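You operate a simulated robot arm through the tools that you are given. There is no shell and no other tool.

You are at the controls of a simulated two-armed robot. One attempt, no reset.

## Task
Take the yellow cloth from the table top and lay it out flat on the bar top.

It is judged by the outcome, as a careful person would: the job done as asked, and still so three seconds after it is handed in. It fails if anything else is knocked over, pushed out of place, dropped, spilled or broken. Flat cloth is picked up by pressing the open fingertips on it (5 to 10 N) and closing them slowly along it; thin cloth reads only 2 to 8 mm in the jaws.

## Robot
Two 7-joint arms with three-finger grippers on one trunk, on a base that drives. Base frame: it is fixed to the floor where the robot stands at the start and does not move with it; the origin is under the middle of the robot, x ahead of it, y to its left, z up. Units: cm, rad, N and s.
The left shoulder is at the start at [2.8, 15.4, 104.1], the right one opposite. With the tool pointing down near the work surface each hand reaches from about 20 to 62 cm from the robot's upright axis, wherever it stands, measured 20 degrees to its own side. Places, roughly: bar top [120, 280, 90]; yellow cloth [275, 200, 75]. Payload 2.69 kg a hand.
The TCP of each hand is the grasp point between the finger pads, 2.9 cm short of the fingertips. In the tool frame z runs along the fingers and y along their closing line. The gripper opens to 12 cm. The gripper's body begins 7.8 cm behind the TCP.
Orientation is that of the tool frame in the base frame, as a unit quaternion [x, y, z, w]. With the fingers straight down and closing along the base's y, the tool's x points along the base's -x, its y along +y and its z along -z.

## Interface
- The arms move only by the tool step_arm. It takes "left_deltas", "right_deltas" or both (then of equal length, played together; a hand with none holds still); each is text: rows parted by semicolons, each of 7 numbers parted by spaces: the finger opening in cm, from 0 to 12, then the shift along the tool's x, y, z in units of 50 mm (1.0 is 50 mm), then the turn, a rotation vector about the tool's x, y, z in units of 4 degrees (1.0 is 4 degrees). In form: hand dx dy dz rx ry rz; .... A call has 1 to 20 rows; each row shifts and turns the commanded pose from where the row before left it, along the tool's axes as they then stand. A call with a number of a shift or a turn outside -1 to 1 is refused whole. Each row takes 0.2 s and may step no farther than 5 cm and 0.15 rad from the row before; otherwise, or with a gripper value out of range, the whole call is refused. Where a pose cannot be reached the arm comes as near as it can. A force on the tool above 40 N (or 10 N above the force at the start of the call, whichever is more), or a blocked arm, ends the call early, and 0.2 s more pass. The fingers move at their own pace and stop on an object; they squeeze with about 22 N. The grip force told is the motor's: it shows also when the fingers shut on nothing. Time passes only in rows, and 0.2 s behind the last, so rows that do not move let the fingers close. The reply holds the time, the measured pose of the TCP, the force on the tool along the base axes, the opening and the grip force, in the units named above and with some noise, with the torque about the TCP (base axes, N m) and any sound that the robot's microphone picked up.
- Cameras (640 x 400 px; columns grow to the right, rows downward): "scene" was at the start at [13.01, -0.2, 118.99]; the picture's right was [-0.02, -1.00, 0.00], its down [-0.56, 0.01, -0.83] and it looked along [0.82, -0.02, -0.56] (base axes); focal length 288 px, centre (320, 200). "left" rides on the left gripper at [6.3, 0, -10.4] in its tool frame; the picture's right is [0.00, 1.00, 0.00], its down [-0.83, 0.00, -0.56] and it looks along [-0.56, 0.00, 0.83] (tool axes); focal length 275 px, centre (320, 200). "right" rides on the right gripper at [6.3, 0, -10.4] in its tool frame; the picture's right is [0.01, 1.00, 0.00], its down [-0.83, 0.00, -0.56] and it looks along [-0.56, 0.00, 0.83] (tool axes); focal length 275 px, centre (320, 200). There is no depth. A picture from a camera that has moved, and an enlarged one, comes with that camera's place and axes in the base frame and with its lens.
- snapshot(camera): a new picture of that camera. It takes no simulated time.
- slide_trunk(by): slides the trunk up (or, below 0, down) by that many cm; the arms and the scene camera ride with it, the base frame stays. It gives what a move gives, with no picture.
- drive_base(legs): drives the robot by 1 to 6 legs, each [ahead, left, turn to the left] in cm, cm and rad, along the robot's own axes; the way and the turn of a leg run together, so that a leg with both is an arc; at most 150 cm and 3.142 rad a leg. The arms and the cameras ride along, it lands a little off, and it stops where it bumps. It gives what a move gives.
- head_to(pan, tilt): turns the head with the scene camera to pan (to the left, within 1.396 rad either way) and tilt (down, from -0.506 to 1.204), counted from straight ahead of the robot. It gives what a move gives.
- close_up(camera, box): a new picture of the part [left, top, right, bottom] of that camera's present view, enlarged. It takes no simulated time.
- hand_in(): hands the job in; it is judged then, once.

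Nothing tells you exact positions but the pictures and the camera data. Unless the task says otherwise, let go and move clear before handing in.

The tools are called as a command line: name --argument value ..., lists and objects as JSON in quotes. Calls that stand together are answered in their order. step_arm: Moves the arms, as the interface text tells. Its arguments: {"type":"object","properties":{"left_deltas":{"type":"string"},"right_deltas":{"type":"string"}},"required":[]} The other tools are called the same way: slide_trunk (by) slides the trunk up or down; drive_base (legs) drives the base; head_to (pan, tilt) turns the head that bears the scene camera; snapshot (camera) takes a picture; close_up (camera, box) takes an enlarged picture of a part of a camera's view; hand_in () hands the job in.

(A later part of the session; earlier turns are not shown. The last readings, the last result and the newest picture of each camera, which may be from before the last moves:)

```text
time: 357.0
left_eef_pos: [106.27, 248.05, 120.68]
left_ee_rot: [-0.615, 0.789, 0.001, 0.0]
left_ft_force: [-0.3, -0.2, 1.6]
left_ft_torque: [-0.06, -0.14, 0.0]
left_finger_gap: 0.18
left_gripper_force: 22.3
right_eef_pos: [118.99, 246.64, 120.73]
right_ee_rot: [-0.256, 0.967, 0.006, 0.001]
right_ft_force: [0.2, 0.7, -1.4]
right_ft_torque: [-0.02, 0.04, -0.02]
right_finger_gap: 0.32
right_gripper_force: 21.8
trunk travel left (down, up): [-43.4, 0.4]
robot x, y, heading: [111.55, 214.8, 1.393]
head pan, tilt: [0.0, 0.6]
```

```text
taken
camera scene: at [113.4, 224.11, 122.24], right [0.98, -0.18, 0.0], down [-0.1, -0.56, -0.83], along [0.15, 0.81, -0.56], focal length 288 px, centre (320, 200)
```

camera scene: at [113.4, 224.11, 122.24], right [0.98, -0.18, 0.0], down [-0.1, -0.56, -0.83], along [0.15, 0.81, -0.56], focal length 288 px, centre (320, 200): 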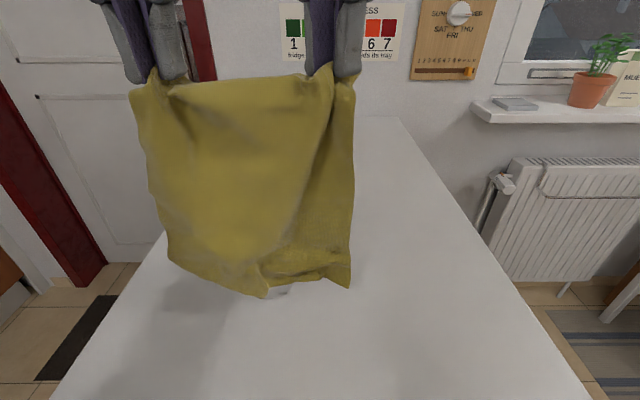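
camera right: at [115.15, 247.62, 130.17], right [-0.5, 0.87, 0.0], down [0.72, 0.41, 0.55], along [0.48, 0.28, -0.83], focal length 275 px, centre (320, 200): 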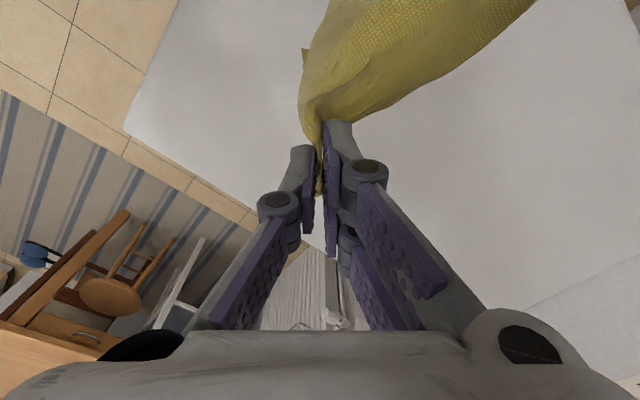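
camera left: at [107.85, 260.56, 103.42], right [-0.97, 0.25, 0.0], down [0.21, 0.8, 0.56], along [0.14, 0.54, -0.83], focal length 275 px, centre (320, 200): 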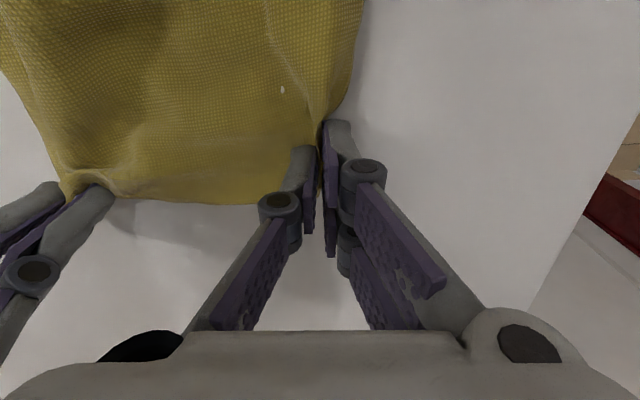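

close_up --camera "scene" --box '[120, 60, 380, 310]'

snapshot --camera "left"

snapshot --camera "right"

```text
1.60 times, centred on (250, 185) of scene
camera zoom: at [113.4, 224.11, 122.24], right [0.98, -0.18, 0.0], down [-0.1, -0.56, -0.83], along [0.15, 0.81, -0.56], focal length 460 px, centre (432, 224)
```

zoom: 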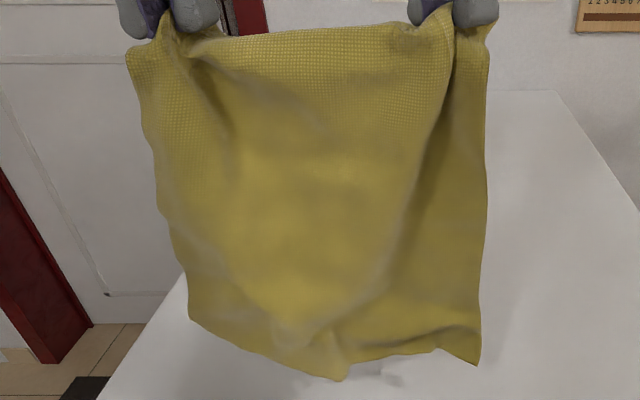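

```text
taken
camera left: at [104.66, 242.1, 131.1], right [-0.97, 0.25, 0.0], down [0.21, 0.8, 0.56], along [0.14, 0.54, -0.83], focal length 275 px, centre (320, 200)
```

left: 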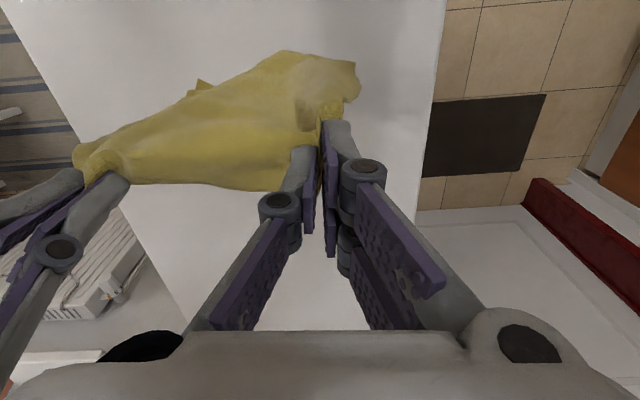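

```text
taken
camera right: at [113.58, 243.35, 131.08], right [-0.5, 0.87, 0.01], down [0.72, 0.41, 0.56], along [0.48, 0.29, -0.83], focal length 275 px, centre (320, 200)
```

right: 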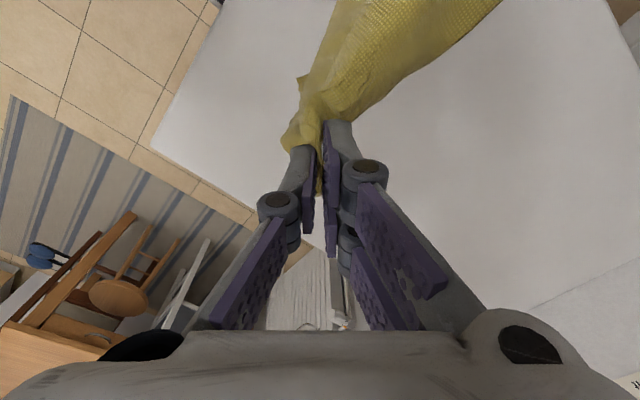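

The curtain is nearly perfect, with B still lapped behind at the lower left. I shake it gently fore-aft and up-down to let it drop free.

step_arm --left_deltas "0 -0.8 0.05 0 0 0 0; 0 0.8 -0.05 0 0 0 0; 0 -0.8 0.05 0 0 0 0; 0 0.8 -0.05 0 0 0 0; 0 -0.8 0.05 0 0 0 0; 0 0.8 -0.05 0 0 0 0; 0 0 0 0.8 0 0 0; 0 0 0 -0.8 0 0 0; 0 0 0 0.8 0 0 0; 0 0 0 -0.8 0 0 0; 0 0 0.8 0 0 0 0; 0 0 -0.8 0 0 0 0; 0 0 0.8 0 0 0 0; 0 0 -0.8 0 0 0 0; 0 0 0 0 0 0 0; 0 0 0 0 0 0 0; 0 0 0 0 0 0 0" --right_deltas "0 -0.51 0.61 0 0 0 0; 0 0.51 -0.61 0 0 0 0; 0 -0.51 0.61 0 0 0 0; 0 0.51 -0.61 0 0 0 0; 0 -0.51 0.61 0 0 0 0; 0 0.51 -0.61 0 0 0 0; 0 0 0 0.8 0 0 0; 0 0 0 -0.8 0 0 0; 0 0 0 0.8 0 0 0; 0 0 0 -0.8 0 0 0; 0 0.61 0.51 0 0 0 0; 0 -0.61 -0.51 0 0 0 0; 0 0.61 0.51 0 0 0 0; 0 -0.61 -0.51 0 0 0 0; 0 0 0 0 0 0 0; 0 0 0 0 0 0 0; 0 0 0 0 0 0 0"

snapshot --camera "scene"

close_up --camera "scene" --box '[120, 60, 380, 310]'

```text
time: 360.6
left_eef_pos: [106.13, 248.44, 120.39]
left_ee_rot: [-0.614, 0.79, 0.0, 0.001]
left_ft_force: [0.2, 0.3, 0.1]
left_ft_torque: [0.04, 0.15, 0.01]
left_finger_gap: 0.17
left_gripper_force: 20.4
right_eef_pos: [118.74, 246.63, 120.66]
right_ee_rot: [-0.256, 0.967, 0.005, 0.002]
right_ft_force: [0.0, 0.5, -0.4]
right_ft_torque: [-0.02, 0.02, -0.01]
right_finger_gap: 0.28
right_gripper_force: 22.4
trunk travel left (down, up): [-43.4, 0.4]
robot x, y, heading: [111.55, 214.53, 1.391]
head pan, tilt: [0.0, 0.6]
```

```text
taken
camera scene: at [113.29, 224.14, 122.23], right [0.98, -0.18, 0.0], down [-0.1, -0.56, -0.82], along [0.15, 0.81, -0.57], focal length 288 px, centre (320, 200)
```

scene: 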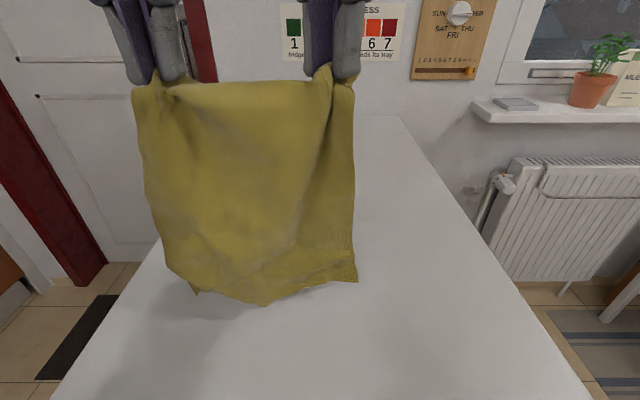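

```text
1.60 times, centred on (250, 185) of scene
camera zoom: at [113.29, 224.14, 122.23], right [0.98, -0.18, 0.0], down [-0.1, -0.56, -0.82], along [0.15, 0.81, -0.57], focal length 460 px, centre (432, 224)
```

zoom: 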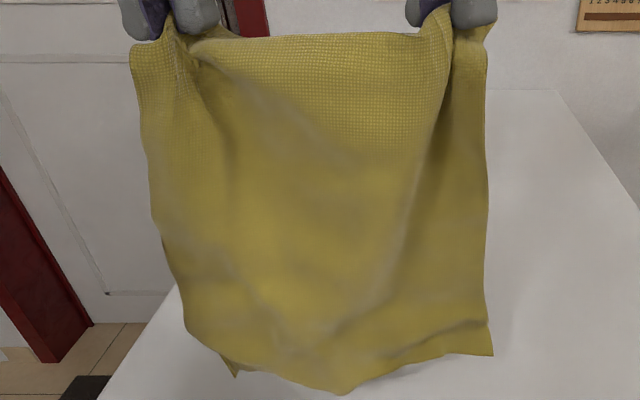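

The shake is working: B's tip now peeks out below at the left. One more round.

step_arm --left_deltas "0 -0.9 0.06 0 0 0 0; 0 0.9 -0.06 0 0 0 0; 0 -0.9 0.06 0 0 0 0; 0 0.9 -0.06 0 0 0 0; 0 0 -0.9 0 0 0 0; 0 0 0.9 0 0 0 0; 0 0 -0.9 0 0 0 0; 0 0 0.9 0 0 0 0; 0 -0.9 0.06 0 0 0 0; 0 0.9 -0.06 0 0 0 0; 0 -0.9 0.06 0 0 0 0; 0 0.9 -0.06 0 0 0 0; 0 0 0 0.9 0 0 0; 0 0 0 -0.9 0 0 0; 0 0 0 0 0 0 0; 0 0 0 0 0 0 0; 0 0 0 0 0 0 0; 0 0 0 0 0 0 0" --right_deltas "0 -0.575 0.685 0 0 0 0; 0 0.575 -0.685 0 0 0 0; 0 -0.575 0.685 0 0 0 0; 0 0.575 -0.685 0 0 0 0; 0 -0.685 -0.575 0 0 0 0; 0 0.685 0.575 0 0 0 0; 0 -0.685 -0.575 0 0 0 0; 0 0.685 0.575 0 0 0 0; 0 -0.575 0.685 0 0 0 0; 0 0.575 -0.685 0 0 0 0; 0 -0.575 0.685 0 0 0 0; 0 0.575 -0.685 0 0 0 0; 0 0 0 0.9 0 0 0; 0 0 0 -0.9 0 0 0; 0 0 0 0 0 0 0; 0 0 0 0 0 0 0; 0 0 0 0 0 0 0; 0 0 0 0 0 0 0"

close_up --camera "scene" --box '[120, 60, 380, 330]'

```text
time: 364.4
left_eef_pos: [106.54, 248.13, 120.42]
left_ee_rot: [-0.614, 0.789, 0.0, 0.001]
left_ft_force: [0.7, 0.3, 0.4]
left_ft_torque: [-0.04, -0.05, 0.04]
left_finger_gap: 0.21
left_gripper_force: 22.8
right_eef_pos: [119.03, 246.77, 120.69]
right_ee_rot: [-0.257, 0.966, 0.005, 0.002]
right_ft_force: [-0.7, -0.7, 0.1]
right_ft_torque: [0.01, 0.01, -0.03]
right_finger_gap: 0.29
right_gripper_force: 22.0
trunk travel left (down, up): [-43.4, 0.4]
robot x, y, heading: [111.74, 214.83, 1.393]
head pan, tilt: [0.0, 0.6]
```

```text
1.48 times, centred on (250, 195) of scene
camera zoom: at [113.41, 224.1, 122.23], right [0.98, -0.18, 0.0], down [-0.1, -0.56, -0.83], along [0.15, 0.81, -0.56], focal length 426 px, centre (424, 207)
```

zoom: 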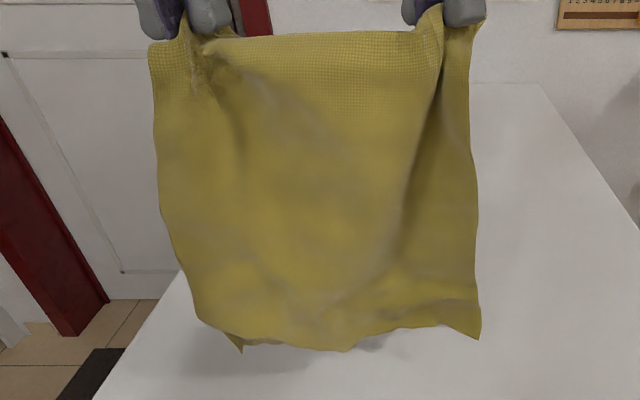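

Now the lower edge runs almost straight from B to A. One last shake, then I lay it.

step_arm --left_deltas "0 -0.9 0.06 0 0 0 0; 0 0.9 -0.06 0 0 0 0; 0 -0.9 0.06 0 0 0 0; 0 0.9 -0.06 0 0 0 0; 0 0 -0.9 0 0 0 0; 0 0 0.9 0 0 0 0; 0 0 -0.9 0 0 0 0; 0 0 0.9 0 0 0 0; 0 -0.9 0.06 0 0 0 0; 0 0.9 -0.06 0 0 0 0; 0 -0.9 0.06 0 0 0 0; 0 0.9 -0.06 0 0 0 0; 0 0 0 0.9 0 0 0; 0 0 0 -0.9 0 0 0; 0 0 0 0 0 0 0; 0 0 0 0 0 0 0; 0 0 0 0 0 0 0; 0 0 0 0 0 0 0" --right_deltas "0 -0.575 0.685 0 0 0 0; 0 0.575 -0.685 0 0 0 0; 0 -0.575 0.685 0 0 0 0; 0 0.575 -0.685 0 0 0 0; 0 -0.685 -0.575 0 0 0 0; 0 0.685 0.575 0 0 0 0; 0 -0.685 -0.575 0 0 0 0; 0 0.685 0.575 0 0 0 0; 0 -0.575 0.685 0 0 0 0; 0 0.575 -0.685 0 0 0 0; 0 -0.575 0.685 0 0 0 0; 0 0.575 -0.685 0 0 0 0; 0 0 0 0.9 0 0 0; 0 0 0 -0.9 0 0 0; 0 0 0 0 0 0 0; 0 0 0 0 0 0 0; 0 0 0 0 0 0 0; 0 0 0 0 0 0 0"

close_up --camera "scene" --box '[120, 60, 380, 330]'

```text
time: 368.2
left_eef_pos: [106.21, 248.22, 120.4]
left_ee_rot: [-0.614, 0.789, 0.001, 0.001]
left_ft_force: [0.8, -0.7, 0.0]
left_ft_torque: [0.0, -0.06, -0.04]
left_finger_gap: 0.21
left_gripper_force: 20.8
right_eef_pos: [118.74, 246.79, 120.73]
right_ee_rot: [-0.256, 0.967, 0.005, 0.002]
right_ft_force: [-0.1, -0.7, 0.3]
right_ft_torque: [0.02, 0.02, -0.02]
right_finger_gap: 0.32
right_gripper_force: 22.5
trunk travel left (down, up): [-43.4, 0.4]
robot x, y, heading: [111.58, 214.49, 1.394]
head pan, tilt: [0.0, 0.6]
```

```text
1.48 times, centred on (250, 195) of scene
camera zoom: at [113.36, 224.11, 122.26], right [0.98, -0.17, 0.0], down [-0.1, -0.55, -0.83], along [0.14, 0.81, -0.56], focal length 426 px, centre (424, 207)
```

zoom: 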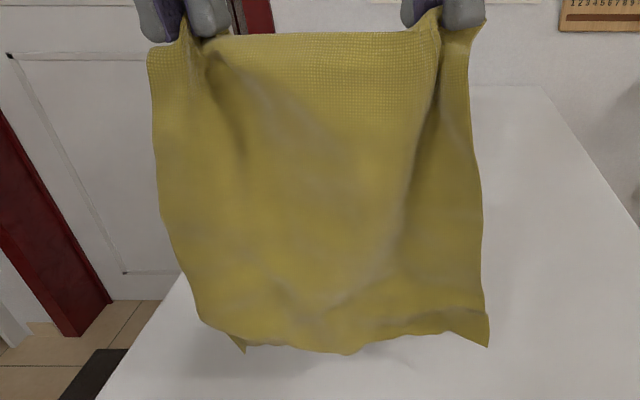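

Now I draw back near the bar's front, touch the lower edge down, and lay forward.

head_to --pan 0.0 --tilt 0.0

step_arm --left_deltas "0 0.28 -0.02 0 0 0 0; 0 0.28 -0.02 0 0 0 0; 0 0.28 -0.02 0 0 0 0; 0 0.28 -0.02 0 0 0 0; 0 0.28 -0.02 0 0 0 0; 0 0 0 0 0 0 0; 0 0 0 0 0 0 0; 0 0 0 0.25 0 0 0; 0 0 0 0.25 0 0 0; 0 0 0 0.25 0 0 0; 0 0 0 0.25 0 0 0; 0 -0.2 0.014 0.2 0 0 0; 0 -0.2 0.014 0.2 0 0 0; 0 -0.2 0.014 0.2 0 0 0; 0 -0.2 0.014 0.2 0 0 0; 0 -0.2 0.014 0.2 0 0 0; 0 -0.2 0.014 0.2 0 0 0; 0 -0.2 0.014 0.2 0 0 0; 0 0 0 0 0 0 0" --right_deltas "0 0.18 -0.214 0 0 0 0; 0 0.18 -0.214 0 0 0 0; 0 0.18 -0.214 0 0 0 0; 0 0.18 -0.214 0 0 0 0; 0 0.18 -0.214 0 0 0 0; 0 0 0 0 0 0 0; 0 0 0 0 0 0 0; 0 0 0 0.25 0 0 0; 0 0 0 0.25 0 0 0; 0 0 0 0.25 0 0 0; 0 0 0 0.25 0 0 0; 0 -0.129 0.153 0.2 0 0 0; 0 -0.129 0.153 0.2 0 0 0; 0 -0.129 0.153 0.2 0 0 0; 0 -0.129 0.153 0.2 0 0 0; 0 -0.129 0.153 0.2 0 0 0; 0 -0.129 0.153 0.2 0 0 0; 0 -0.129 0.153 0.2 0 0 0; 0 0 0 0 0 0 0"

head_to --pan 0.0 --tilt 0.85

snapshot --camera "scene"

```text
time: 369.2
left_eef_pos: [106.2, 248.21, 120.47]
left_ee_rot: [-0.614, 0.789, 0.001, 0.0]
left_ft_force: [0.1, -0.1, -0.9]
left_ft_torque: [0.01, 0.03, -0.04]
left_finger_gap: 0.31
left_gripper_force: 21.8
right_eef_pos: [118.84, 246.76, 120.54]
right_ee_rot: [-0.256, 0.967, 0.005, 0.002]
right_ft_force: [0.3, -0.2, 0.6]
right_ft_torque: [0.01, 0.02, -0.02]
right_finger_gap: 0.34
right_gripper_force: 22.4
trunk travel left (down, up): [-43.4, 0.4]
robot x, y, heading: [111.75, 215.17, 1.387]
head pan, tilt: [0.0, 0.0]
```

```text
time: 373.2
left_eef_pos: [106.2, 248.26, 108.49]
left_ee_rot: [-0.614, 0.789, 0.001, 0.001]
left_ft_force: [1.4, -0.1, 0.3]
left_ft_torque: [0.06, 0.11, -0.02]
left_finger_gap: 0.16
left_gripper_force: 20.4
right_eef_pos: [118.92, 246.69, 108.89]
right_ee_rot: [-0.257, 0.966, 0.006, 0.001]
right_ft_force: [-1.1, 0.4, -0.3]
right_ft_torque: [0.05, 0.0, -0.01]
right_finger_gap: 0.27
right_gripper_force: 21.8
trunk travel left (down, up): [-43.4, 0.4]
robot x, y, heading: [111.92, 214.52, 1.391]
head pan, tilt: [0.0, 0.0]
```

```text
time: 374.4
left_eef_pos: [106.23, 248.16, 108.53]
left_ee_rot: [-0.614, 0.789, 0.0, 0.0]
left_ft_force: [0.1, 0.2, -0.2]
left_ft_torque: [-0.01, 0.02, 0.01]
left_finger_gap: 0.29
left_gripper_force: 21.6
right_eef_pos: [119.17, 246.64, 108.77]
right_ee_rot: [-0.255, 0.967, 0.004, 0.001]
right_ft_force: [-0.4, -0.3, 0.3]
right_ft_torque: [0.0, 0.03, -0.01]
right_finger_gap: 0.31
right_gripper_force: 22.0
trunk travel left (down, up): [-43.4, 0.4]
robot x, y, heading: [111.36, 215.09, 1.39]
head pan, tilt: [0.0, 0.85]
```

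```text
taken
camera scene: at [113.24, 223.53, 120.78], right [0.99, -0.17, 0.0], down [-0.12, -0.68, -0.72], along [0.12, 0.71, -0.69], focal length 288 px, centre (320, 200)
```

scene: 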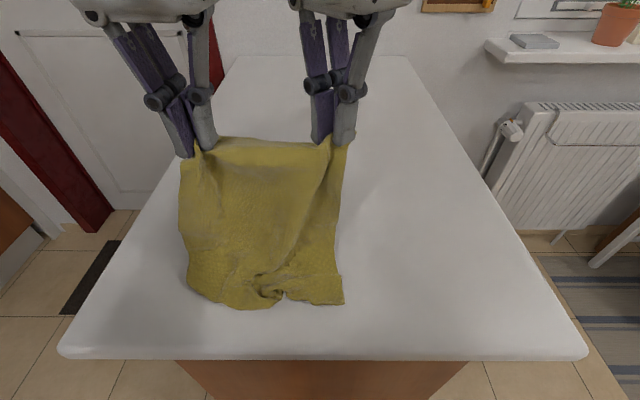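

step_arm --left_deltas "0 -0.23 0.016 0.208 0 0 0; 0 -0.23 0.016 0.208 0 0 0; 0 -0.23 0.016 0.208 0 0 0; 0 -0.23 0.016 0.208 0 0 0; 0 -0.23 0.016 0.208 0 0 0; 0 -0.23 0.016 0.208 0 0 0; 0 -0.23 0.016 0.208 0 0 0; 0 -0.23 0.016 0.208 0 0 0; 0 -0.23 0.016 0.208 0 0 0; 0 -0.23 0.016 0.208 0 0 0; 0 -0.23 0.016 0.208 0 0 0; 0 -0.23 0.016 0.208 0 0 0; 0 -0.23 0.016 0.208 0 0 0; 0 -0.23 0.016 0.208 0 0 0; 0 0 0 0 0 0 0" --right_deltas "0 -0.148 0.176 0.208 0 0 0; 0 -0.148 0.176 0.208 0 0 0; 0 -0.148 0.176 0.208 0 0 0; 0 -0.148 0.176 0.208 0 0 0; 0 -0.148 0.176 0.208 0 0 0; 0 -0.148 0.176 0.208 0 0 0; 0 -0.148 0.176 0.208 0 0 0; 0 -0.148 0.176 0.208 0 0 0; 0 -0.148 0.176 0.208 0 0 0; 0 -0.148 0.176 0.208 0 0 0; 0 -0.148 0.176 0.208 0 0 0; 0 -0.148 0.176 0.208 0 0 0; 0 -0.148 0.176 0.208 0 0 0; 0 -0.148 0.176 0.208 0 0 0; 0 0 0 0 0 0 0"

close_up --camera "scene" --box '[160, 90, 400, 290]'

```text
time: 377.6
left_eef_pos: [109.08, 263.97, 94.09]
left_ee_rot: [-0.615, 0.789, 0.0, 0.002]
left_ft_force: [1.0, -1.3, 0.9]
left_ft_torque: [0.0, -0.01, -0.01]
left_finger_gap: 0.24
left_gripper_force: 20.0
right_eef_pos: [121.86, 262.73, 94.35]
right_ee_rot: [-0.257, 0.967, 0.006, 0.002]
right_ft_force: [-0.7, 0.4, 0.7]
right_ft_torque: [0.01, 0.04, 0.0]
right_finger_gap: 0.3
right_gripper_force: 22.1
trunk travel left (down, up): [-43.4, 0.4]
robot x, y, heading: [111.5, 214.8, 1.391]
head pan, tilt: [0.0, 0.85]
```

```text
2.00 times, centred on (280, 190) of scene
camera zoom: at [113.21, 223.05, 120.15], right [0.98, -0.18, 0.0], down [-0.13, -0.74, -0.66], along [0.12, 0.65, -0.75], focal length 575 px, centre (400, 220)
```

zoom: 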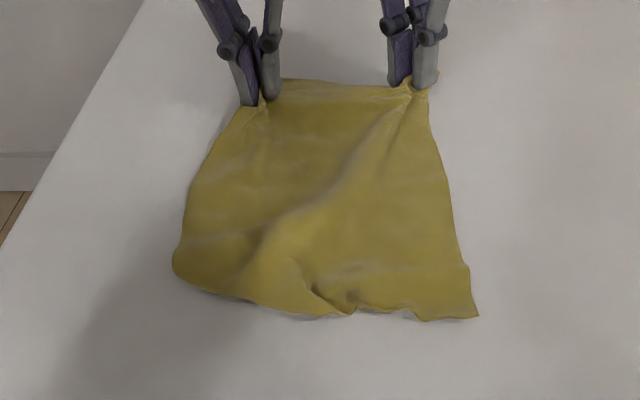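

Much better: a nearly full rectangle now. I drag it forward another 4 cm along the surface to draw the near edge straight.

step_arm --left_deltas "0 -0.2 0.014 0 0 0 0; 0 -0.2 0.014 0 0 0 0; 0 -0.2 0.014 0 0 0 0; 0 -0.2 0.014 0 0 0 0; 0 0 0 0 0 0 0; 0 0 0 0 0 0 0" --right_deltas "0 -0.129 0.153 0 0 0 0; 0 -0.129 0.153 0 0 0 0; 0 -0.129 0.153 0 0 0 0; 0 -0.129 0.153 0 0 0 0; 0 0 0 0 0 0 0; 0 0 0 0 0 0 0"

close_up --camera "scene" --box '[160, 90, 400, 290]'

```text
time: 379.0
left_eef_pos: [109.95, 268.08, 93.99]
left_ee_rot: [-0.614, 0.79, 0.001, 0.0]
left_ft_force: [2.0, -1.7, -0.2]
left_ft_torque: [-0.04, 0.02, 0.0]
left_finger_gap: 0.29
left_gripper_force: 21.7
right_eef_pos: [122.88, 265.82, 94.3]
right_ee_rot: [-0.256, 0.967, 0.007, 0.001]
right_ft_force: [-2.3, 0.7, 0.3]
right_ft_torque: [0.05, 0.07, -0.01]
right_finger_gap: 0.29
right_gripper_force: 22.2
right hand out of reach, approached as far as the arm can: row 4
trunk travel left (down, up): [-43.4, 0.4]
robot x, y, heading: [111.48, 214.48, 1.392]
head pan, tilt: [0.0, 0.85]
```

```text
2.00 times, centred on (280, 190) of scene
camera zoom: at [113.22, 223.11, 120.14], right [0.98, -0.18, 0.0], down [-0.13, -0.74, -0.66], along [0.12, 0.65, -0.75], focal length 575 px, centre (400, 220)
```

zoom: 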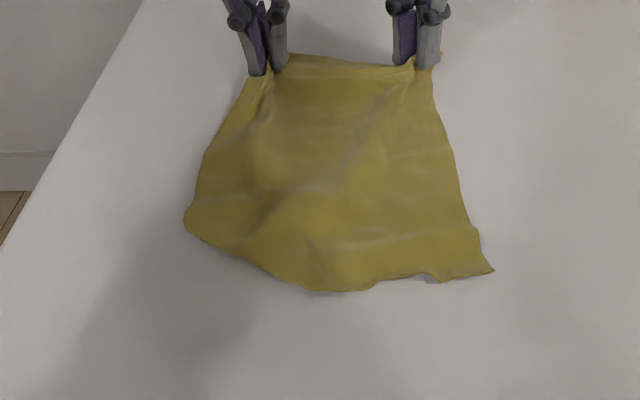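

Only B's small corner is still tucked under. I release C and repeat the corner turn, this time swinging it further out before laying it back so the corner lands on bare bar.

step_arm --left_deltas "0 0 0 0.12 0 0 0; 0 0 0 0.06 0 0 0; 0.6 0 0 0 0 0 0; 1.2 0 0 0 0 0 0; 2 0 0 0 0 0 0; 3 0 0 0 0 0 0; 3.5 0 0 -0.3 0 0 0; 3.5 0 0 -0.7 0 0 0; 3.5 0 0.5 -0.7 0 0 0; 3.5 0.6 0.6 0 0 0 0; 3.5 0.8 0 0 0 0 0; 3.5 0.8 0 0 0 0 0; 3.5 0 0 0 0 0 1; 3.5 0 0 0 0 0 1; 3.5 0 0 0 0 0 1; 3.5 0 0 0 0 0 1; 3.5 0 0 0 0 0 1; 3.5 0 0 0 0 0 1; 3.5 0 0 0 0 0 1; 3.5 0 0 0 0 0 1"

snapshot --camera "left"

close_up --camera "scene" --box '[160, 90, 400, 290]'

```text
time: 383.2
left_eef_pos: [101.78, 258.7, 101.5]
left_ee_rot: [-0.373, 0.928, 0.0, 0.002]
left_ft_force: [0.1, -0.2, -0.5]
left_ft_torque: [0.02, -0.01, 0.0]
left_finger_gap: 3.48
left_gripper_force: 0.0
right_eef_pos: [122.76, 265.82, 94.28]
right_ee_rot: [-0.256, 0.967, 0.005, 0.001]
right_ft_force: [0.5, 0.1, -0.1]
right_ft_torque: [-0.03, 0.02, 0.0]
right_finger_gap: 0.3
right_gripper_force: 22.2
trunk travel left (down, up): [-43.4, 0.4]
robot x, y, heading: [111.77, 214.94, 1.392]
head pan, tilt: [0.0, 0.85]
```

```text
taken
camera left: at [97.21, 254.42, 112.11], right [-0.69, 0.73, 0.0], down [0.6, 0.57, 0.56], along [0.4, 0.38, -0.83], focal length 275 px, centre (320, 200)
```

left: 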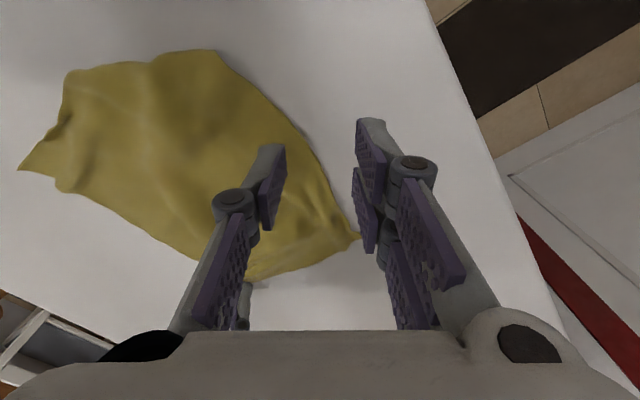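

```text
2.00 times, centred on (280, 190) of scene
camera zoom: at [113.22, 223.11, 120.14], right [0.98, -0.18, 0.0], down [-0.13, -0.74, -0.66], along [0.12, 0.65, -0.75], focal length 575 px, centre (400, 220)
```

zoom: 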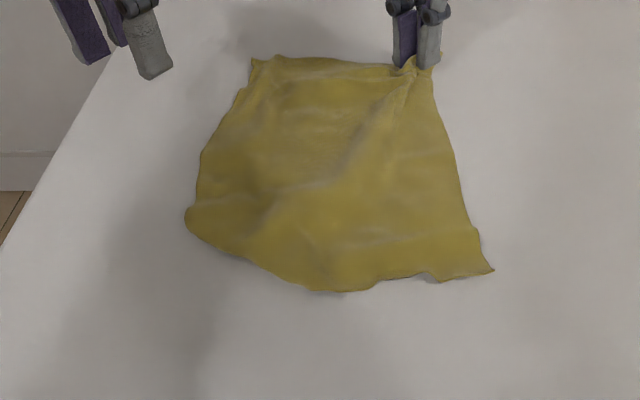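

step_arm --left_deltas "3.6 0.167 -0.773 0 0 0 0; 3.6 0.167 -0.773 0 0 0 0; 3.6 0.167 -0.773 0 0 0 0; 3.6 0 0 0.5 0 0 0; 3.6 0 0 0.5 0 0 0; 3.6 0 0 0.4 0 0 0; 3.6 0 0 0.16 0 0 0; 3.6 0 0 0.06 0 0 0; 3.6 0 0 0.03 0 0 0; 3.6 0 0 0 0 0 0"

snapshot --camera "left"

```text
time: 385.4
left_eef_pos: [107.93, 248.63, 93.33]
left_ee_rot: [-0.373, 0.928, 0.0, 0.001]
left_ft_force: [-0.5, -0.1, 0.2]
left_ft_torque: [0.02, 0.02, -0.02]
left_finger_gap: 3.57
left_gripper_force: 0.1
right_eef_pos: [122.72, 265.87, 94.34]
right_ee_rot: [-0.257, 0.966, 0.006, 0.001]
right_ft_force: [-0.2, 0.7, -0.4]
right_ft_torque: [0.01, 0.0, -0.01]
right_finger_gap: 0.3
right_gripper_force: 22.3
trunk travel left (down, up): [-43.4, 0.4]
robot x, y, heading: [111.6, 214.53, 1.395]
head pan, tilt: [0.0, 0.85]
```

```text
taken
camera left: at [103.42, 244.41, 103.85], right [-0.69, 0.72, 0.0], down [0.6, 0.57, 0.56], along [0.4, 0.38, -0.83], focal length 275 px, centre (320, 200)
```

left: 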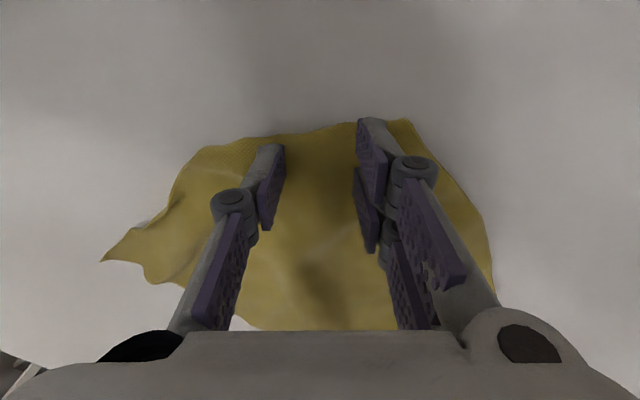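

step_arm --left_deltas "3.6 0.06 0 0.04 0 0 0; 3.6 0 0 0.03 0 0 0; 3.6 0 0 0 0 0 0"

```text
time: 386.2
left_eef_pos: [107.87, 248.45, 93.13]
left_ee_rot: [-0.373, 0.928, 0.0, 0.001]
left_ft_force: [0.9, 1.6, 6.4]
left_ft_torque: [0.07, 0.05, -0.06]
left_finger_gap: 3.62
left_gripper_force: 0.2
right_eef_pos: [122.97, 265.81, 94.43]
right_ee_rot: [-0.256, 0.967, 0.006, 0.001]
right_ft_force: [0.5, 0.3, 0.6]
right_ft_torque: [0.0, -0.01, -0.02]
right_finger_gap: 0.32
right_gripper_force: 22.4
trunk travel left (down, up): [-43.4, 0.4]
robot x, y, heading: [111.65, 214.99, 1.396]
head pan, tilt: [0.0, 0.85]
```

step_arm --left_deltas "3.4 0 0 0.005 0 0 0; 3.2 0 0 0 0 0 0; 3.0 0 0 0 0 0 0; 2.8 0 0 0 0 0 0; 2.6 0 0 0 0 0 0; 2.4 0 0 0 0 0 0; 2.2 0 0 0 0 0 0; 2.0 0 0 0 0 0 0; 1.8 0 0 0 0 0 0; 1.6 0 0 0 0 0 0; 1.4 0 0 0 0 0 0; 1.2 0 0 0 0 0 0; 1.0 0 0 0 0 0 0; 0.8 0 0 0 0 0 0; 0.6 0 0 0 0 0 0; 0.4 0 0 0 0 0 0; 0.2 0 0 0 0 0 0; 0 0 0 0 0 0 0; 0 0 0 0 0 0 0; 0 0 0 0 0 0 0"

step_arm --left_deltas "0 0 0 -0.2 0 0 0; 0 0.18 0 -0.3 0 0 0; 0 0.18 0 -0.3 0 0 0; 0 0.18 0 -0.3 0 0 0; 0 0.18 0 -0.3 0 0 0; 0 0.18 0 -0.3 0 0 0; 0 0.1 0 -0.2 0 0 0; 0 0 0 0 0 0 0; 0 0 0 0.4 0 0 0; 0 0 0 -0.4 0 0 0; 0 0 0 0.4 0 0 0; 0 0 0 -0.4 0 0 0; 0 0 0 0 0 0 0; 0 0 0 0 0 0 0" --right_deltas "0 0.08 -0.024 0 0 0 0; 0 0.15 -0.045 0 0 0 0; 0 0.15 -0.045 0 0 0 0; 0 0.15 -0.045 0 0 0 0; 0 0.15 -0.045 0 0 0 0; 0 0.15 -0.045 0 0 0 0; 0 0.1 -0.03 0 0 0 0; 0 0 0 0 0 0 0; 0 0 0 0 0 0 0; 0 0 0 0 0 0 0; 0 0 0 0 0 0 0; 0 0 0 0 0 0 0; 0 0 0 0 0 0 0; 0 0 0 0 0 0 0"

snapshot --camera "scene"

snapshot --camera "left"

```text
time: 390.4
left_eef_pos: [107.71, 248.48, 92.89]
left_ee_rot: [-0.373, 0.928, 0.001, 0.001]
left_ft_force: [0.6, 0.4, 0.9]
left_ft_torque: [0.02, 0.03, -0.01]
left_finger_gap: 0.32
left_gripper_force: 21.5
right_eef_pos: [122.83, 265.84, 94.21]
right_ee_rot: [-0.256, 0.967, 0.006, 0.001]
right_ft_force: [0.9, -0.6, 0.0]
right_ft_torque: [-0.01, 0.02, -0.04]
right_finger_gap: 0.33
right_gripper_force: 22.1
trunk travel left (down, up): [-43.4, 0.4]
robot x, y, heading: [111.48, 214.9, 1.394]
head pan, tilt: [0.0, 0.85]
```

```text
time: 393.4
left_eef_pos: [104.18, 244.95, 102.39]
left_ee_rot: [-0.373, 0.928, 0.001, 0.002]
left_ft_force: [0.1, 1.2, -1.1]
left_ft_torque: [0.04, -0.02, 0.01]
left_finger_gap: 0.34
left_gripper_force: 22.7
right_eef_pos: [119.72, 262.53, 94.48]
right_ee_rot: [-0.253, 0.967, 0.007, -0.001]
right_ft_force: [-0.7, -0.7, 0.0]
right_ft_torque: [0.01, 0.03, 0.02]
right_finger_gap: 0.32
right_gripper_force: 22.3
trunk travel left (down, up): [-43.4, 0.4]
robot x, y, heading: [111.62, 214.79, 1.391]
head pan, tilt: [0.0, 0.85]
```

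```text
taken
camera scene: at [113.22, 223.1, 120.14], right [0.98, -0.18, 0.0], down [-0.13, -0.74, -0.66], along [0.12, 0.65, -0.75], focal length 288 px, centre (320, 200)
```

scene: 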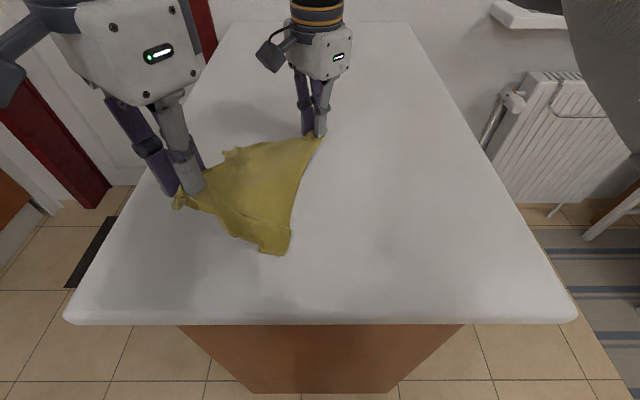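

```text
taken
camera left: at [99.61, 240.67, 112.9], right [-0.69, 0.73, 0.0], down [0.6, 0.57, 0.56], along [0.4, 0.38, -0.83], focal length 275 px, centre (320, 200)
```

left: 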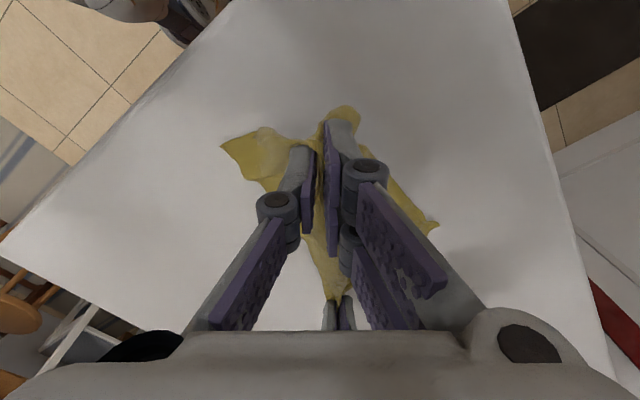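

step_arm --left_deltas "0 0 0 0.25 0 0 0; 0 0 0 0.25 0 0 0; 0 -0.13 0 0.22 0 0 0; 0 -0.13 0 0.22 0 0 0; 0 -0.13 0 0.22 0 0 0; 0 -0.13 0 0.22 0 0 0; 0 -0.13 0 0.22 0 0 0; 0 -0.13 0 0.2 0 0 0; 0 0 0 0 0 0 0" --right_deltas "0 0 0 0 0 0 0; 0 0 0 0 0 0 0; 0 -0.12 0.036 0 0 0 0; 0 -0.12 0.036 0 0 0 0; 0 -0.15 0.045 0 0 0 0; 0 -0.15 0.045 0 0 0 0; 0 -0.15 0.045 0 0 0 0; 0 -0.15 0.045 0 0 0 0; 0 -0.05 0.015 0 0 0 0"

snapshot --camera "left"

close_up --camera "scene" --box '[160, 90, 400, 290]'

```text
time: 395.4
left_eef_pos: [106.84, 247.8, 93.39]
left_ee_rot: [-0.373, 0.928, 0.001, 0.0]
left_ft_force: [-0.7, 0.5, 0.1]
left_ft_torque: [0.0, 0.02, 0.02]
left_finger_gap: 0.38
left_gripper_force: 22.2
right_eef_pos: [122.69, 265.7, 94.12]
right_ee_rot: [-0.257, 0.966, 0.006, 0.003]
right_ft_force: [-0.7, -0.2, -0.1]
right_ft_torque: [-0.02, -0.03, 0.01]
right_finger_gap: 0.3
right_gripper_force: 22.1
trunk travel left (down, up): [-43.4, 0.4]
robot x, y, heading: [111.8, 214.73, 1.395]
head pan, tilt: [0.0, 0.85]
```

```text
taken
camera left: at [102.31, 243.45, 103.93], right [-0.69, 0.73, 0.0], down [0.6, 0.57, 0.56], along [0.4, 0.38, -0.83], focal length 275 px, centre (320, 200)
```

left: 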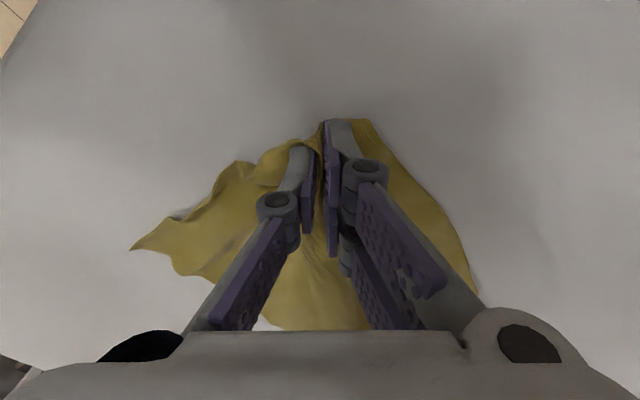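

```text
2.00 times, centred on (280, 190) of scene
camera zoom: at [113.22, 223.09, 120.14], right [0.98, -0.18, 0.0], down [-0.13, -0.74, -0.66], along [0.12, 0.65, -0.75], focal length 575 px, centre (400, 220)
```

zoom: 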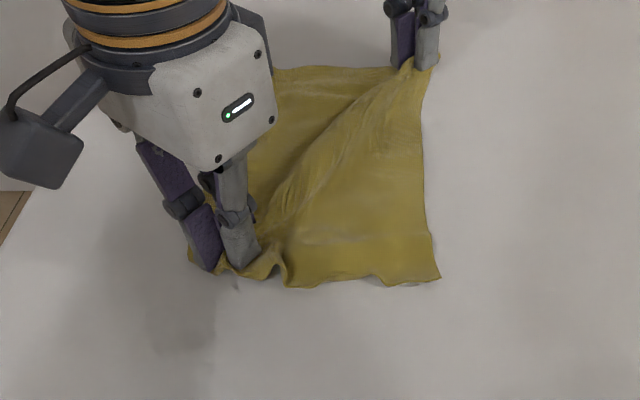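

The pinch caught both layers, so B stayed inside. A better way: hang it again from C and D, shake, and this time lay it far-edge-first while pulling towards me — then the trailing B corner opens outward instead of tucking under. I release here and re-take C.

step_arm --left_deltas "0.6 0 0 0 0 0 0; 1.2 0 0 0 0 0 0; 2 0 0 0 0 0 0; 3 0 0 0 0 0 0; 3.4 0 0 -0.3 0 0 0; 3.4 0 0 -0.7 0 0 0; 3.4 0 0 -0.7 0 0 0; 3.4 0.5 0.5 0 0 0 0; 3.4 0.3 0.6 0 0 0 0; 3.4 0 0 0 0 0 0"

close_up --camera "scene" --box '[160, 90, 400, 290]'

```text
time: 397.6
left_eef_pos: [100.18, 248.94, 101.72]
left_ee_rot: [-0.373, 0.928, 0.001, 0.001]
left_ft_force: [0.3, 0.2, -0.7]
left_ft_torque: [0.01, -0.02, -0.03]
left_finger_gap: 3.42
left_gripper_force: 0.0
right_eef_pos: [122.69, 265.78, 94.2]
right_ee_rot: [-0.256, 0.967, 0.006, 0.001]
right_ft_force: [0.5, -0.8, 0.1]
right_ft_torque: [-0.02, 0.04, -0.01]
right_finger_gap: 0.32
right_gripper_force: 21.9
trunk travel left (down, up): [-43.4, 0.4]
robot x, y, heading: [111.94, 215.01, 1.393]
head pan, tilt: [0.0, 0.85]
```

```text
2.00 times, centred on (280, 190) of scene
camera zoom: at [113.24, 223.1, 120.14], right [0.98, -0.18, 0.0], down [-0.13, -0.74, -0.66], along [0.12, 0.65, -0.75], focal length 575 px, centre (400, 220)
```

zoom: 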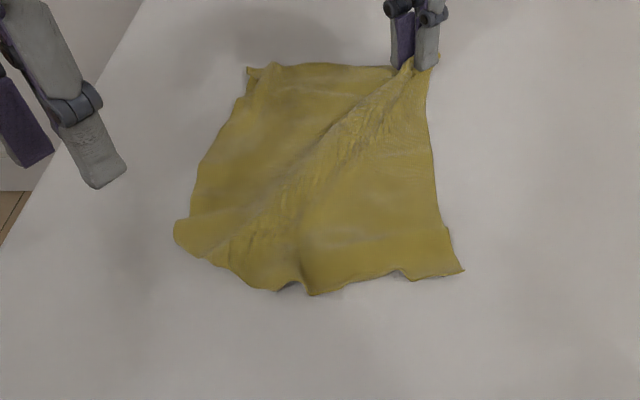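

step_arm --left_deltas "3.6 -0.756 0.262 0 0 0 0; 3.6 -0.756 0.262 0 0 0 0; 3.6 -0.756 0.262 0 0 0 0; 3.6 -0.756 0.262 0 0 0 0; 3.6 -0.756 0.262 0 0 0 0; 3.6 0 0 0.05 0 0 -1; 3.6 0 0 0.05 0 0 -1; 3.6 0 0 0.05 0 0 -1; 3.6 0 0 0.05 0 0 -1; 3.6 0 0 0.05 0 0 -1; 3.6 0 0 0.05 0 0 -1; 3.6 0 0 0.05 0 0 -1; 3.6 0 0 0.05 0 0 -1; 3.6 0 0 0 0 0 0"

snapshot --camera "left"

```text
time: 400.6
left_eef_pos: [109.29, 266.67, 100.07]
left_ee_rot: [-0.615, 0.789, 0.0, 0.0]
left_ft_force: [0.5, -0.3, 0.2]
left_ft_torque: [0.0, -0.01, -0.01]
left_finger_gap: 3.6
left_gripper_force: 0.0
right_eef_pos: [122.59, 265.73, 94.19]
right_ee_rot: [-0.257, 0.966, 0.005, 0.001]
right_ft_force: [0.3, -0.2, -0.9]
right_ft_torque: [0.0, -0.03, -0.01]
right_finger_gap: 0.3
right_gripper_force: 22.1
trunk travel left (down, up): [-43.4, 0.4]
robot x, y, heading: [111.64, 214.55, 1.389]
head pan, tilt: [0.0, 0.85]
```

```text
taken
camera left: at [107.77, 260.62, 110.54], right [-0.97, 0.25, 0.0], down [0.21, 0.8, 0.56], along [0.14, 0.54, -0.83], focal length 275 px, centre (320, 200)
```

left: 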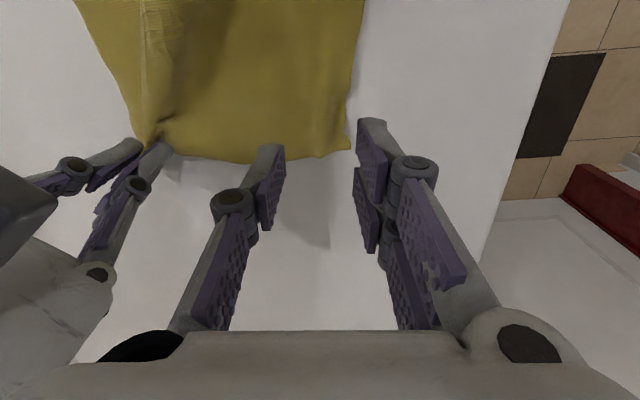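

step_arm --left_deltas "3.6 0 0 0.5 0 0 0; 3.6 0 0 0.5 0 0 0; 3.6 0 0 0.25 0 0 0; 3.6 0 0 0.1 0 0 0; 3.6 0 0 0.05 0 0 0; 3.6 0 0 0.025 0 0 0; 3.6 0 0 0 0 0 0"

```text
time: 402.2
left_eef_pos: [109.44, 266.65, 92.95]
left_ee_rot: [-0.615, 0.789, 0.001, 0.002]
left_ft_force: [-0.1, -1.8, 5.9]
left_ft_torque: [-0.01, 0.06, 0.02]
left_finger_gap: 3.62
left_gripper_force: 0.1
right_eef_pos: [122.56, 265.75, 94.27]
right_ee_rot: [-0.256, 0.967, 0.006, 0.002]
right_ft_force: [0.0, 0.9, 0.0]
right_ft_torque: [-0.02, -0.01, 0.01]
right_finger_gap: 0.32
right_gripper_force: 21.8
trunk travel left (down, up): [-43.4, 0.4]
robot x, y, heading: [111.79, 214.88, 1.394]
head pan, tilt: [0.0, 0.85]
```

step_arm --left_deltas "3.4 0 0 0.008 0 0 0; 3.2 0 0 0 0 0 0; 3.0 0 0 0 0 0 0; 2.8 0 0 0 0 0 0; 2.6 0 0 0 0 0 0; 2.4 0 0 0 0 0 0; 2.2 0 0 0 0 0 0; 2.0 0 0 0 0 0 0; 1.8 0 0 0 0 0 0; 1.6 0 0 0 0 0 0; 1.4 0 0 0 0 0 0; 1.2 0 0 0 0 0 0; 1.0 0 0 0 0 0 0; 0.8 0 0 0 0 0 0; 0.6 0 0 0 0 0 0; 0.4 0 0 0 0 0 0; 0.2 0 0 0 0 0 0; 0 0 0 0 0 0 0; 0 0 0 0 0 0 0; 0 0 0 0 0 0 0"

head_to --pan 0.0 --tilt 0.0

```text
time: 406.4
left_eef_pos: [109.46, 266.76, 92.62]
left_ee_rot: [-0.614, 0.789, 0.001, 0.001]
left_ft_force: [4.0, -0.3, 1.5]
left_ft_torque: [-0.01, -0.1, -0.02]
left_finger_gap: 0.31
left_gripper_force: 24.0
right_eef_pos: [122.69, 265.75, 94.31]
right_ee_rot: [-0.257, 0.967, 0.005, 0.002]
right_ft_force: [-3.7, 1.2, -0.4]
right_ft_torque: [0.01, 0.11, -0.03]
right_finger_gap: 0.31
right_gripper_force: 21.8
trunk travel left (down, up): [-43.4, 0.4]
robot x, y, heading: [112.02, 214.78, 1.396]
head pan, tilt: [0.0, 0.85]
```

```text
time: 407.5
left_eef_pos: [109.4, 266.69, 92.79]
left_ee_rot: [-0.614, 0.789, 0.001, 0.0]
left_ft_force: [4.6, -1.1, 0.9]
left_ft_torque: [0.08, 0.08, 0.03]
left_finger_gap: 0.19
left_gripper_force: 21.2
right_eef_pos: [122.69, 265.68, 94.21]
right_ee_rot: [-0.257, 0.966, 0.006, 0.001]
right_ft_force: [-3.8, 0.4, -0.2]
right_ft_torque: [0.03, 0.14, -0.03]
right_finger_gap: 0.31
right_gripper_force: 21.7
trunk travel left (down, up): [-43.4, 0.4]
robot x, y, heading: [111.89, 214.46, 1.391]
head pan, tilt: [0.0, 0.0]
```

step_arm --left_deltas "0 0 -0.06 -0.3 0 0 0; 0 0.266 -0.019 -0.36 0 0 0; 0 0.266 -0.019 -0.36 0 0 0; 0 0.266 -0.019 -0.36 0 0 0; 0 0.266 -0.019 -0.36 0 0 0; 0 0.266 -0.019 -0.36 0 0 0; 0 0.266 -0.019 -0.36 0 0 0; 0 0.266 -0.019 -0.36 0 0 0; 0 0.266 -0.019 -0.36 0 0 0; 0 0.266 -0.019 -0.36 0 0 0; 0 0.266 -0.019 -0.36 0 0 0; 0 0.266 -0.019 -0.36 0 0 0; 0 0.266 -0.019 -0.36 0 0 0; 0 0.266 -0.019 -0.36 0 0 0; 0 0.266 -0.019 -0.36 0 0 0; 0 0 0 -0.2 0 0 0; 0 0 0 0 0 0 0; 0 0 0 0 0 0 0" --right_deltas "0 0.05 0.04 -0.3 0 0 0; 0 0.171 -0.204 -0.34 0 0 0; 0 0.171 -0.204 -0.34 0 0 0; 0 0.171 -0.204 -0.34 0 0 0; 0 0.171 -0.204 -0.34 0 0 0; 0 0.171 -0.204 -0.34 0 0 0; 0 0.171 -0.204 -0.34 0 0 0; 0 0.171 -0.204 -0.34 0 0 0; 0 0.171 -0.204 -0.34 0 0 0; 0 0.171 -0.204 -0.34 0 0 0; 0 0.171 -0.204 -0.34 0 0 0; 0 0.171 -0.204 -0.34 0 0 0; 0 0.171 -0.204 -0.34 0 0 0; 0 0.171 -0.204 -0.34 0 0 0; 0 0.171 -0.204 -0.34 0 0 0; 0 0 0 -0.2 0 0 0; 0 0 0 0 0 0 0; 0 0 0 0 0 0 0"

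step_arm --left_deltas "0 -0.9 0.06 0 0 0 0; 0 0.9 -0.06 0 0 0 0; 0 -0.9 0.06 0 0 0 0; 0 0.9 -0.06 0 0 0 0; 0 0 -0.9 0 0 0 0; 0 0 0.9 0 0 0 0; 0 0 -0.9 0 0 0 0; 0 0 0.9 0 0 0 0; 0 -0.9 0.06 0 0 0 0; 0 0.9 -0.06 0 0 0 0; 0 -0.9 0.06 0 0 0 0; 0 0.9 -0.06 0 0 0 0; 0 0 0 0.9 0 0 0; 0 0 0 -0.9 0 0 0; 0 0 0 0.9 0 0 0; 0 0 0 -0.9 0 0 0; 0 0 0 0 0 0 0; 0 0 0 0 0 0 0; 0 0 0 0 0 0 0; 0 0 0 0 0 0 0" --right_deltas "0 -0.575 0.685 0 0 0 0; 0 0.575 -0.685 0 0 0 0; 0 -0.575 0.685 0 0 0 0; 0 0.575 -0.685 0 0 0 0; 0 -0.685 -0.575 0 0 0 0; 0 0.685 0.575 0 0 0 0; 0 -0.685 -0.575 0 0 0 0; 0 0.685 0.575 0 0 0 0; 0 -0.575 0.685 0 0 0 0; 0 0.575 -0.685 0 0 0 0; 0 -0.575 0.685 0 0 0 0; 0 0.575 -0.685 0 0 0 0; 0 0 0 0.9 0 0 0; 0 0 0 -0.9 0 0 0; 0 0 0 0.9 0 0 0; 0 0 0 -0.9 0 0 0; 0 0 0 0 0 0 0; 0 0 0 0 0 0 0; 0 0 0 0 0 0 0; 0 0 0 0 0 0 0"

head_to --pan 0.0 --tilt 0.6

close_up --camera "scene" --box '[120, 60, 380, 330]'

```text
time: 411.3
left_eef_pos: [106.53, 248.2, 120.6]
left_ee_rot: [-0.614, 0.789, 0.0, 0.001]
left_ft_force: [-0.8, 0.3, 0.3]
left_ft_torque: [0.05, 0.12, -0.02]
left_finger_gap: 0.15
left_gripper_force: 20.1
right_eef_pos: [118.96, 247.01, 120.38]
right_ee_rot: [-0.256, 0.967, 0.005, 0.002]
right_ft_force: [0.0, 0.9, -0.2]
right_ft_torque: [-0.03, 0.0, -0.02]
right_finger_gap: 0.33
right_gripper_force: 22.2
trunk travel left (down, up): [-43.4, 0.4]
robot x, y, heading: [111.72, 214.79, 1.392]
head pan, tilt: [0.0, 0.0]
```

```text
time: 415.5
left_eef_pos: [106.36, 248.1, 120.41]
left_ee_rot: [-0.615, 0.789, 0.0, 0.001]
left_ft_force: [-0.8, 0.0, -0.7]
left_ft_torque: [0.05, 0.04, 0.0]
left_finger_gap: 0.19
left_gripper_force: 20.8
right_eef_pos: [119.18, 247.32, 120.25]
right_ee_rot: [-0.256, 0.967, 0.005, 0.001]
right_ft_force: [-0.4, 0.4, -0.6]
right_ft_torque: [0.0, 0.04, -0.03]
right_finger_gap: 0.31
right_gripper_force: 22.1
trunk travel left (down, up): [-43.4, 0.4]
robot x, y, heading: [111.59, 215.01, 1.395]
head pan, tilt: [0.0, 0.0]
```

```text
time: 416.5
left_eef_pos: [106.47, 248.34, 120.38]
left_ee_rot: [-0.614, 0.789, 0.0, 0.0]
left_ft_force: [0.6, -0.8, -0.5]
left_ft_torque: [0.06, 0.14, 0.01]
left_finger_gap: 0.17
left_gripper_force: 20.2
right_eef_pos: [119.11, 247.33, 120.18]
right_ee_rot: [-0.256, 0.967, 0.005, 0.001]
right_ft_force: [0.2, 0.5, -0.4]
right_ft_torque: [0.01, 0.02, 0.01]
right_finger_gap: 0.32
right_gripper_force: 21.6
trunk travel left (down, up): [-43.4, 0.4]
robot x, y, heading: [112.02, 214.82, 1.39]
head pan, tilt: [0.0, 0.6]
```

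```text
1.48 times, centred on (250, 195) of scene
camera zoom: at [113.36, 224.2, 122.41], right [0.99, -0.17, 0.0], down [-0.09, -0.54, -0.84], along [0.14, 0.82, -0.55], focal length 426 px, centre (424, 207)
```

zoom: 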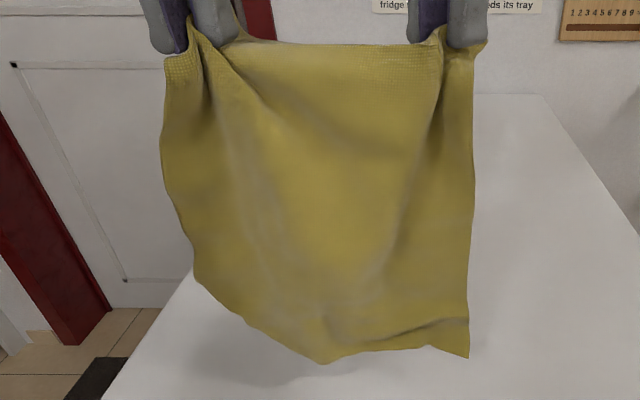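

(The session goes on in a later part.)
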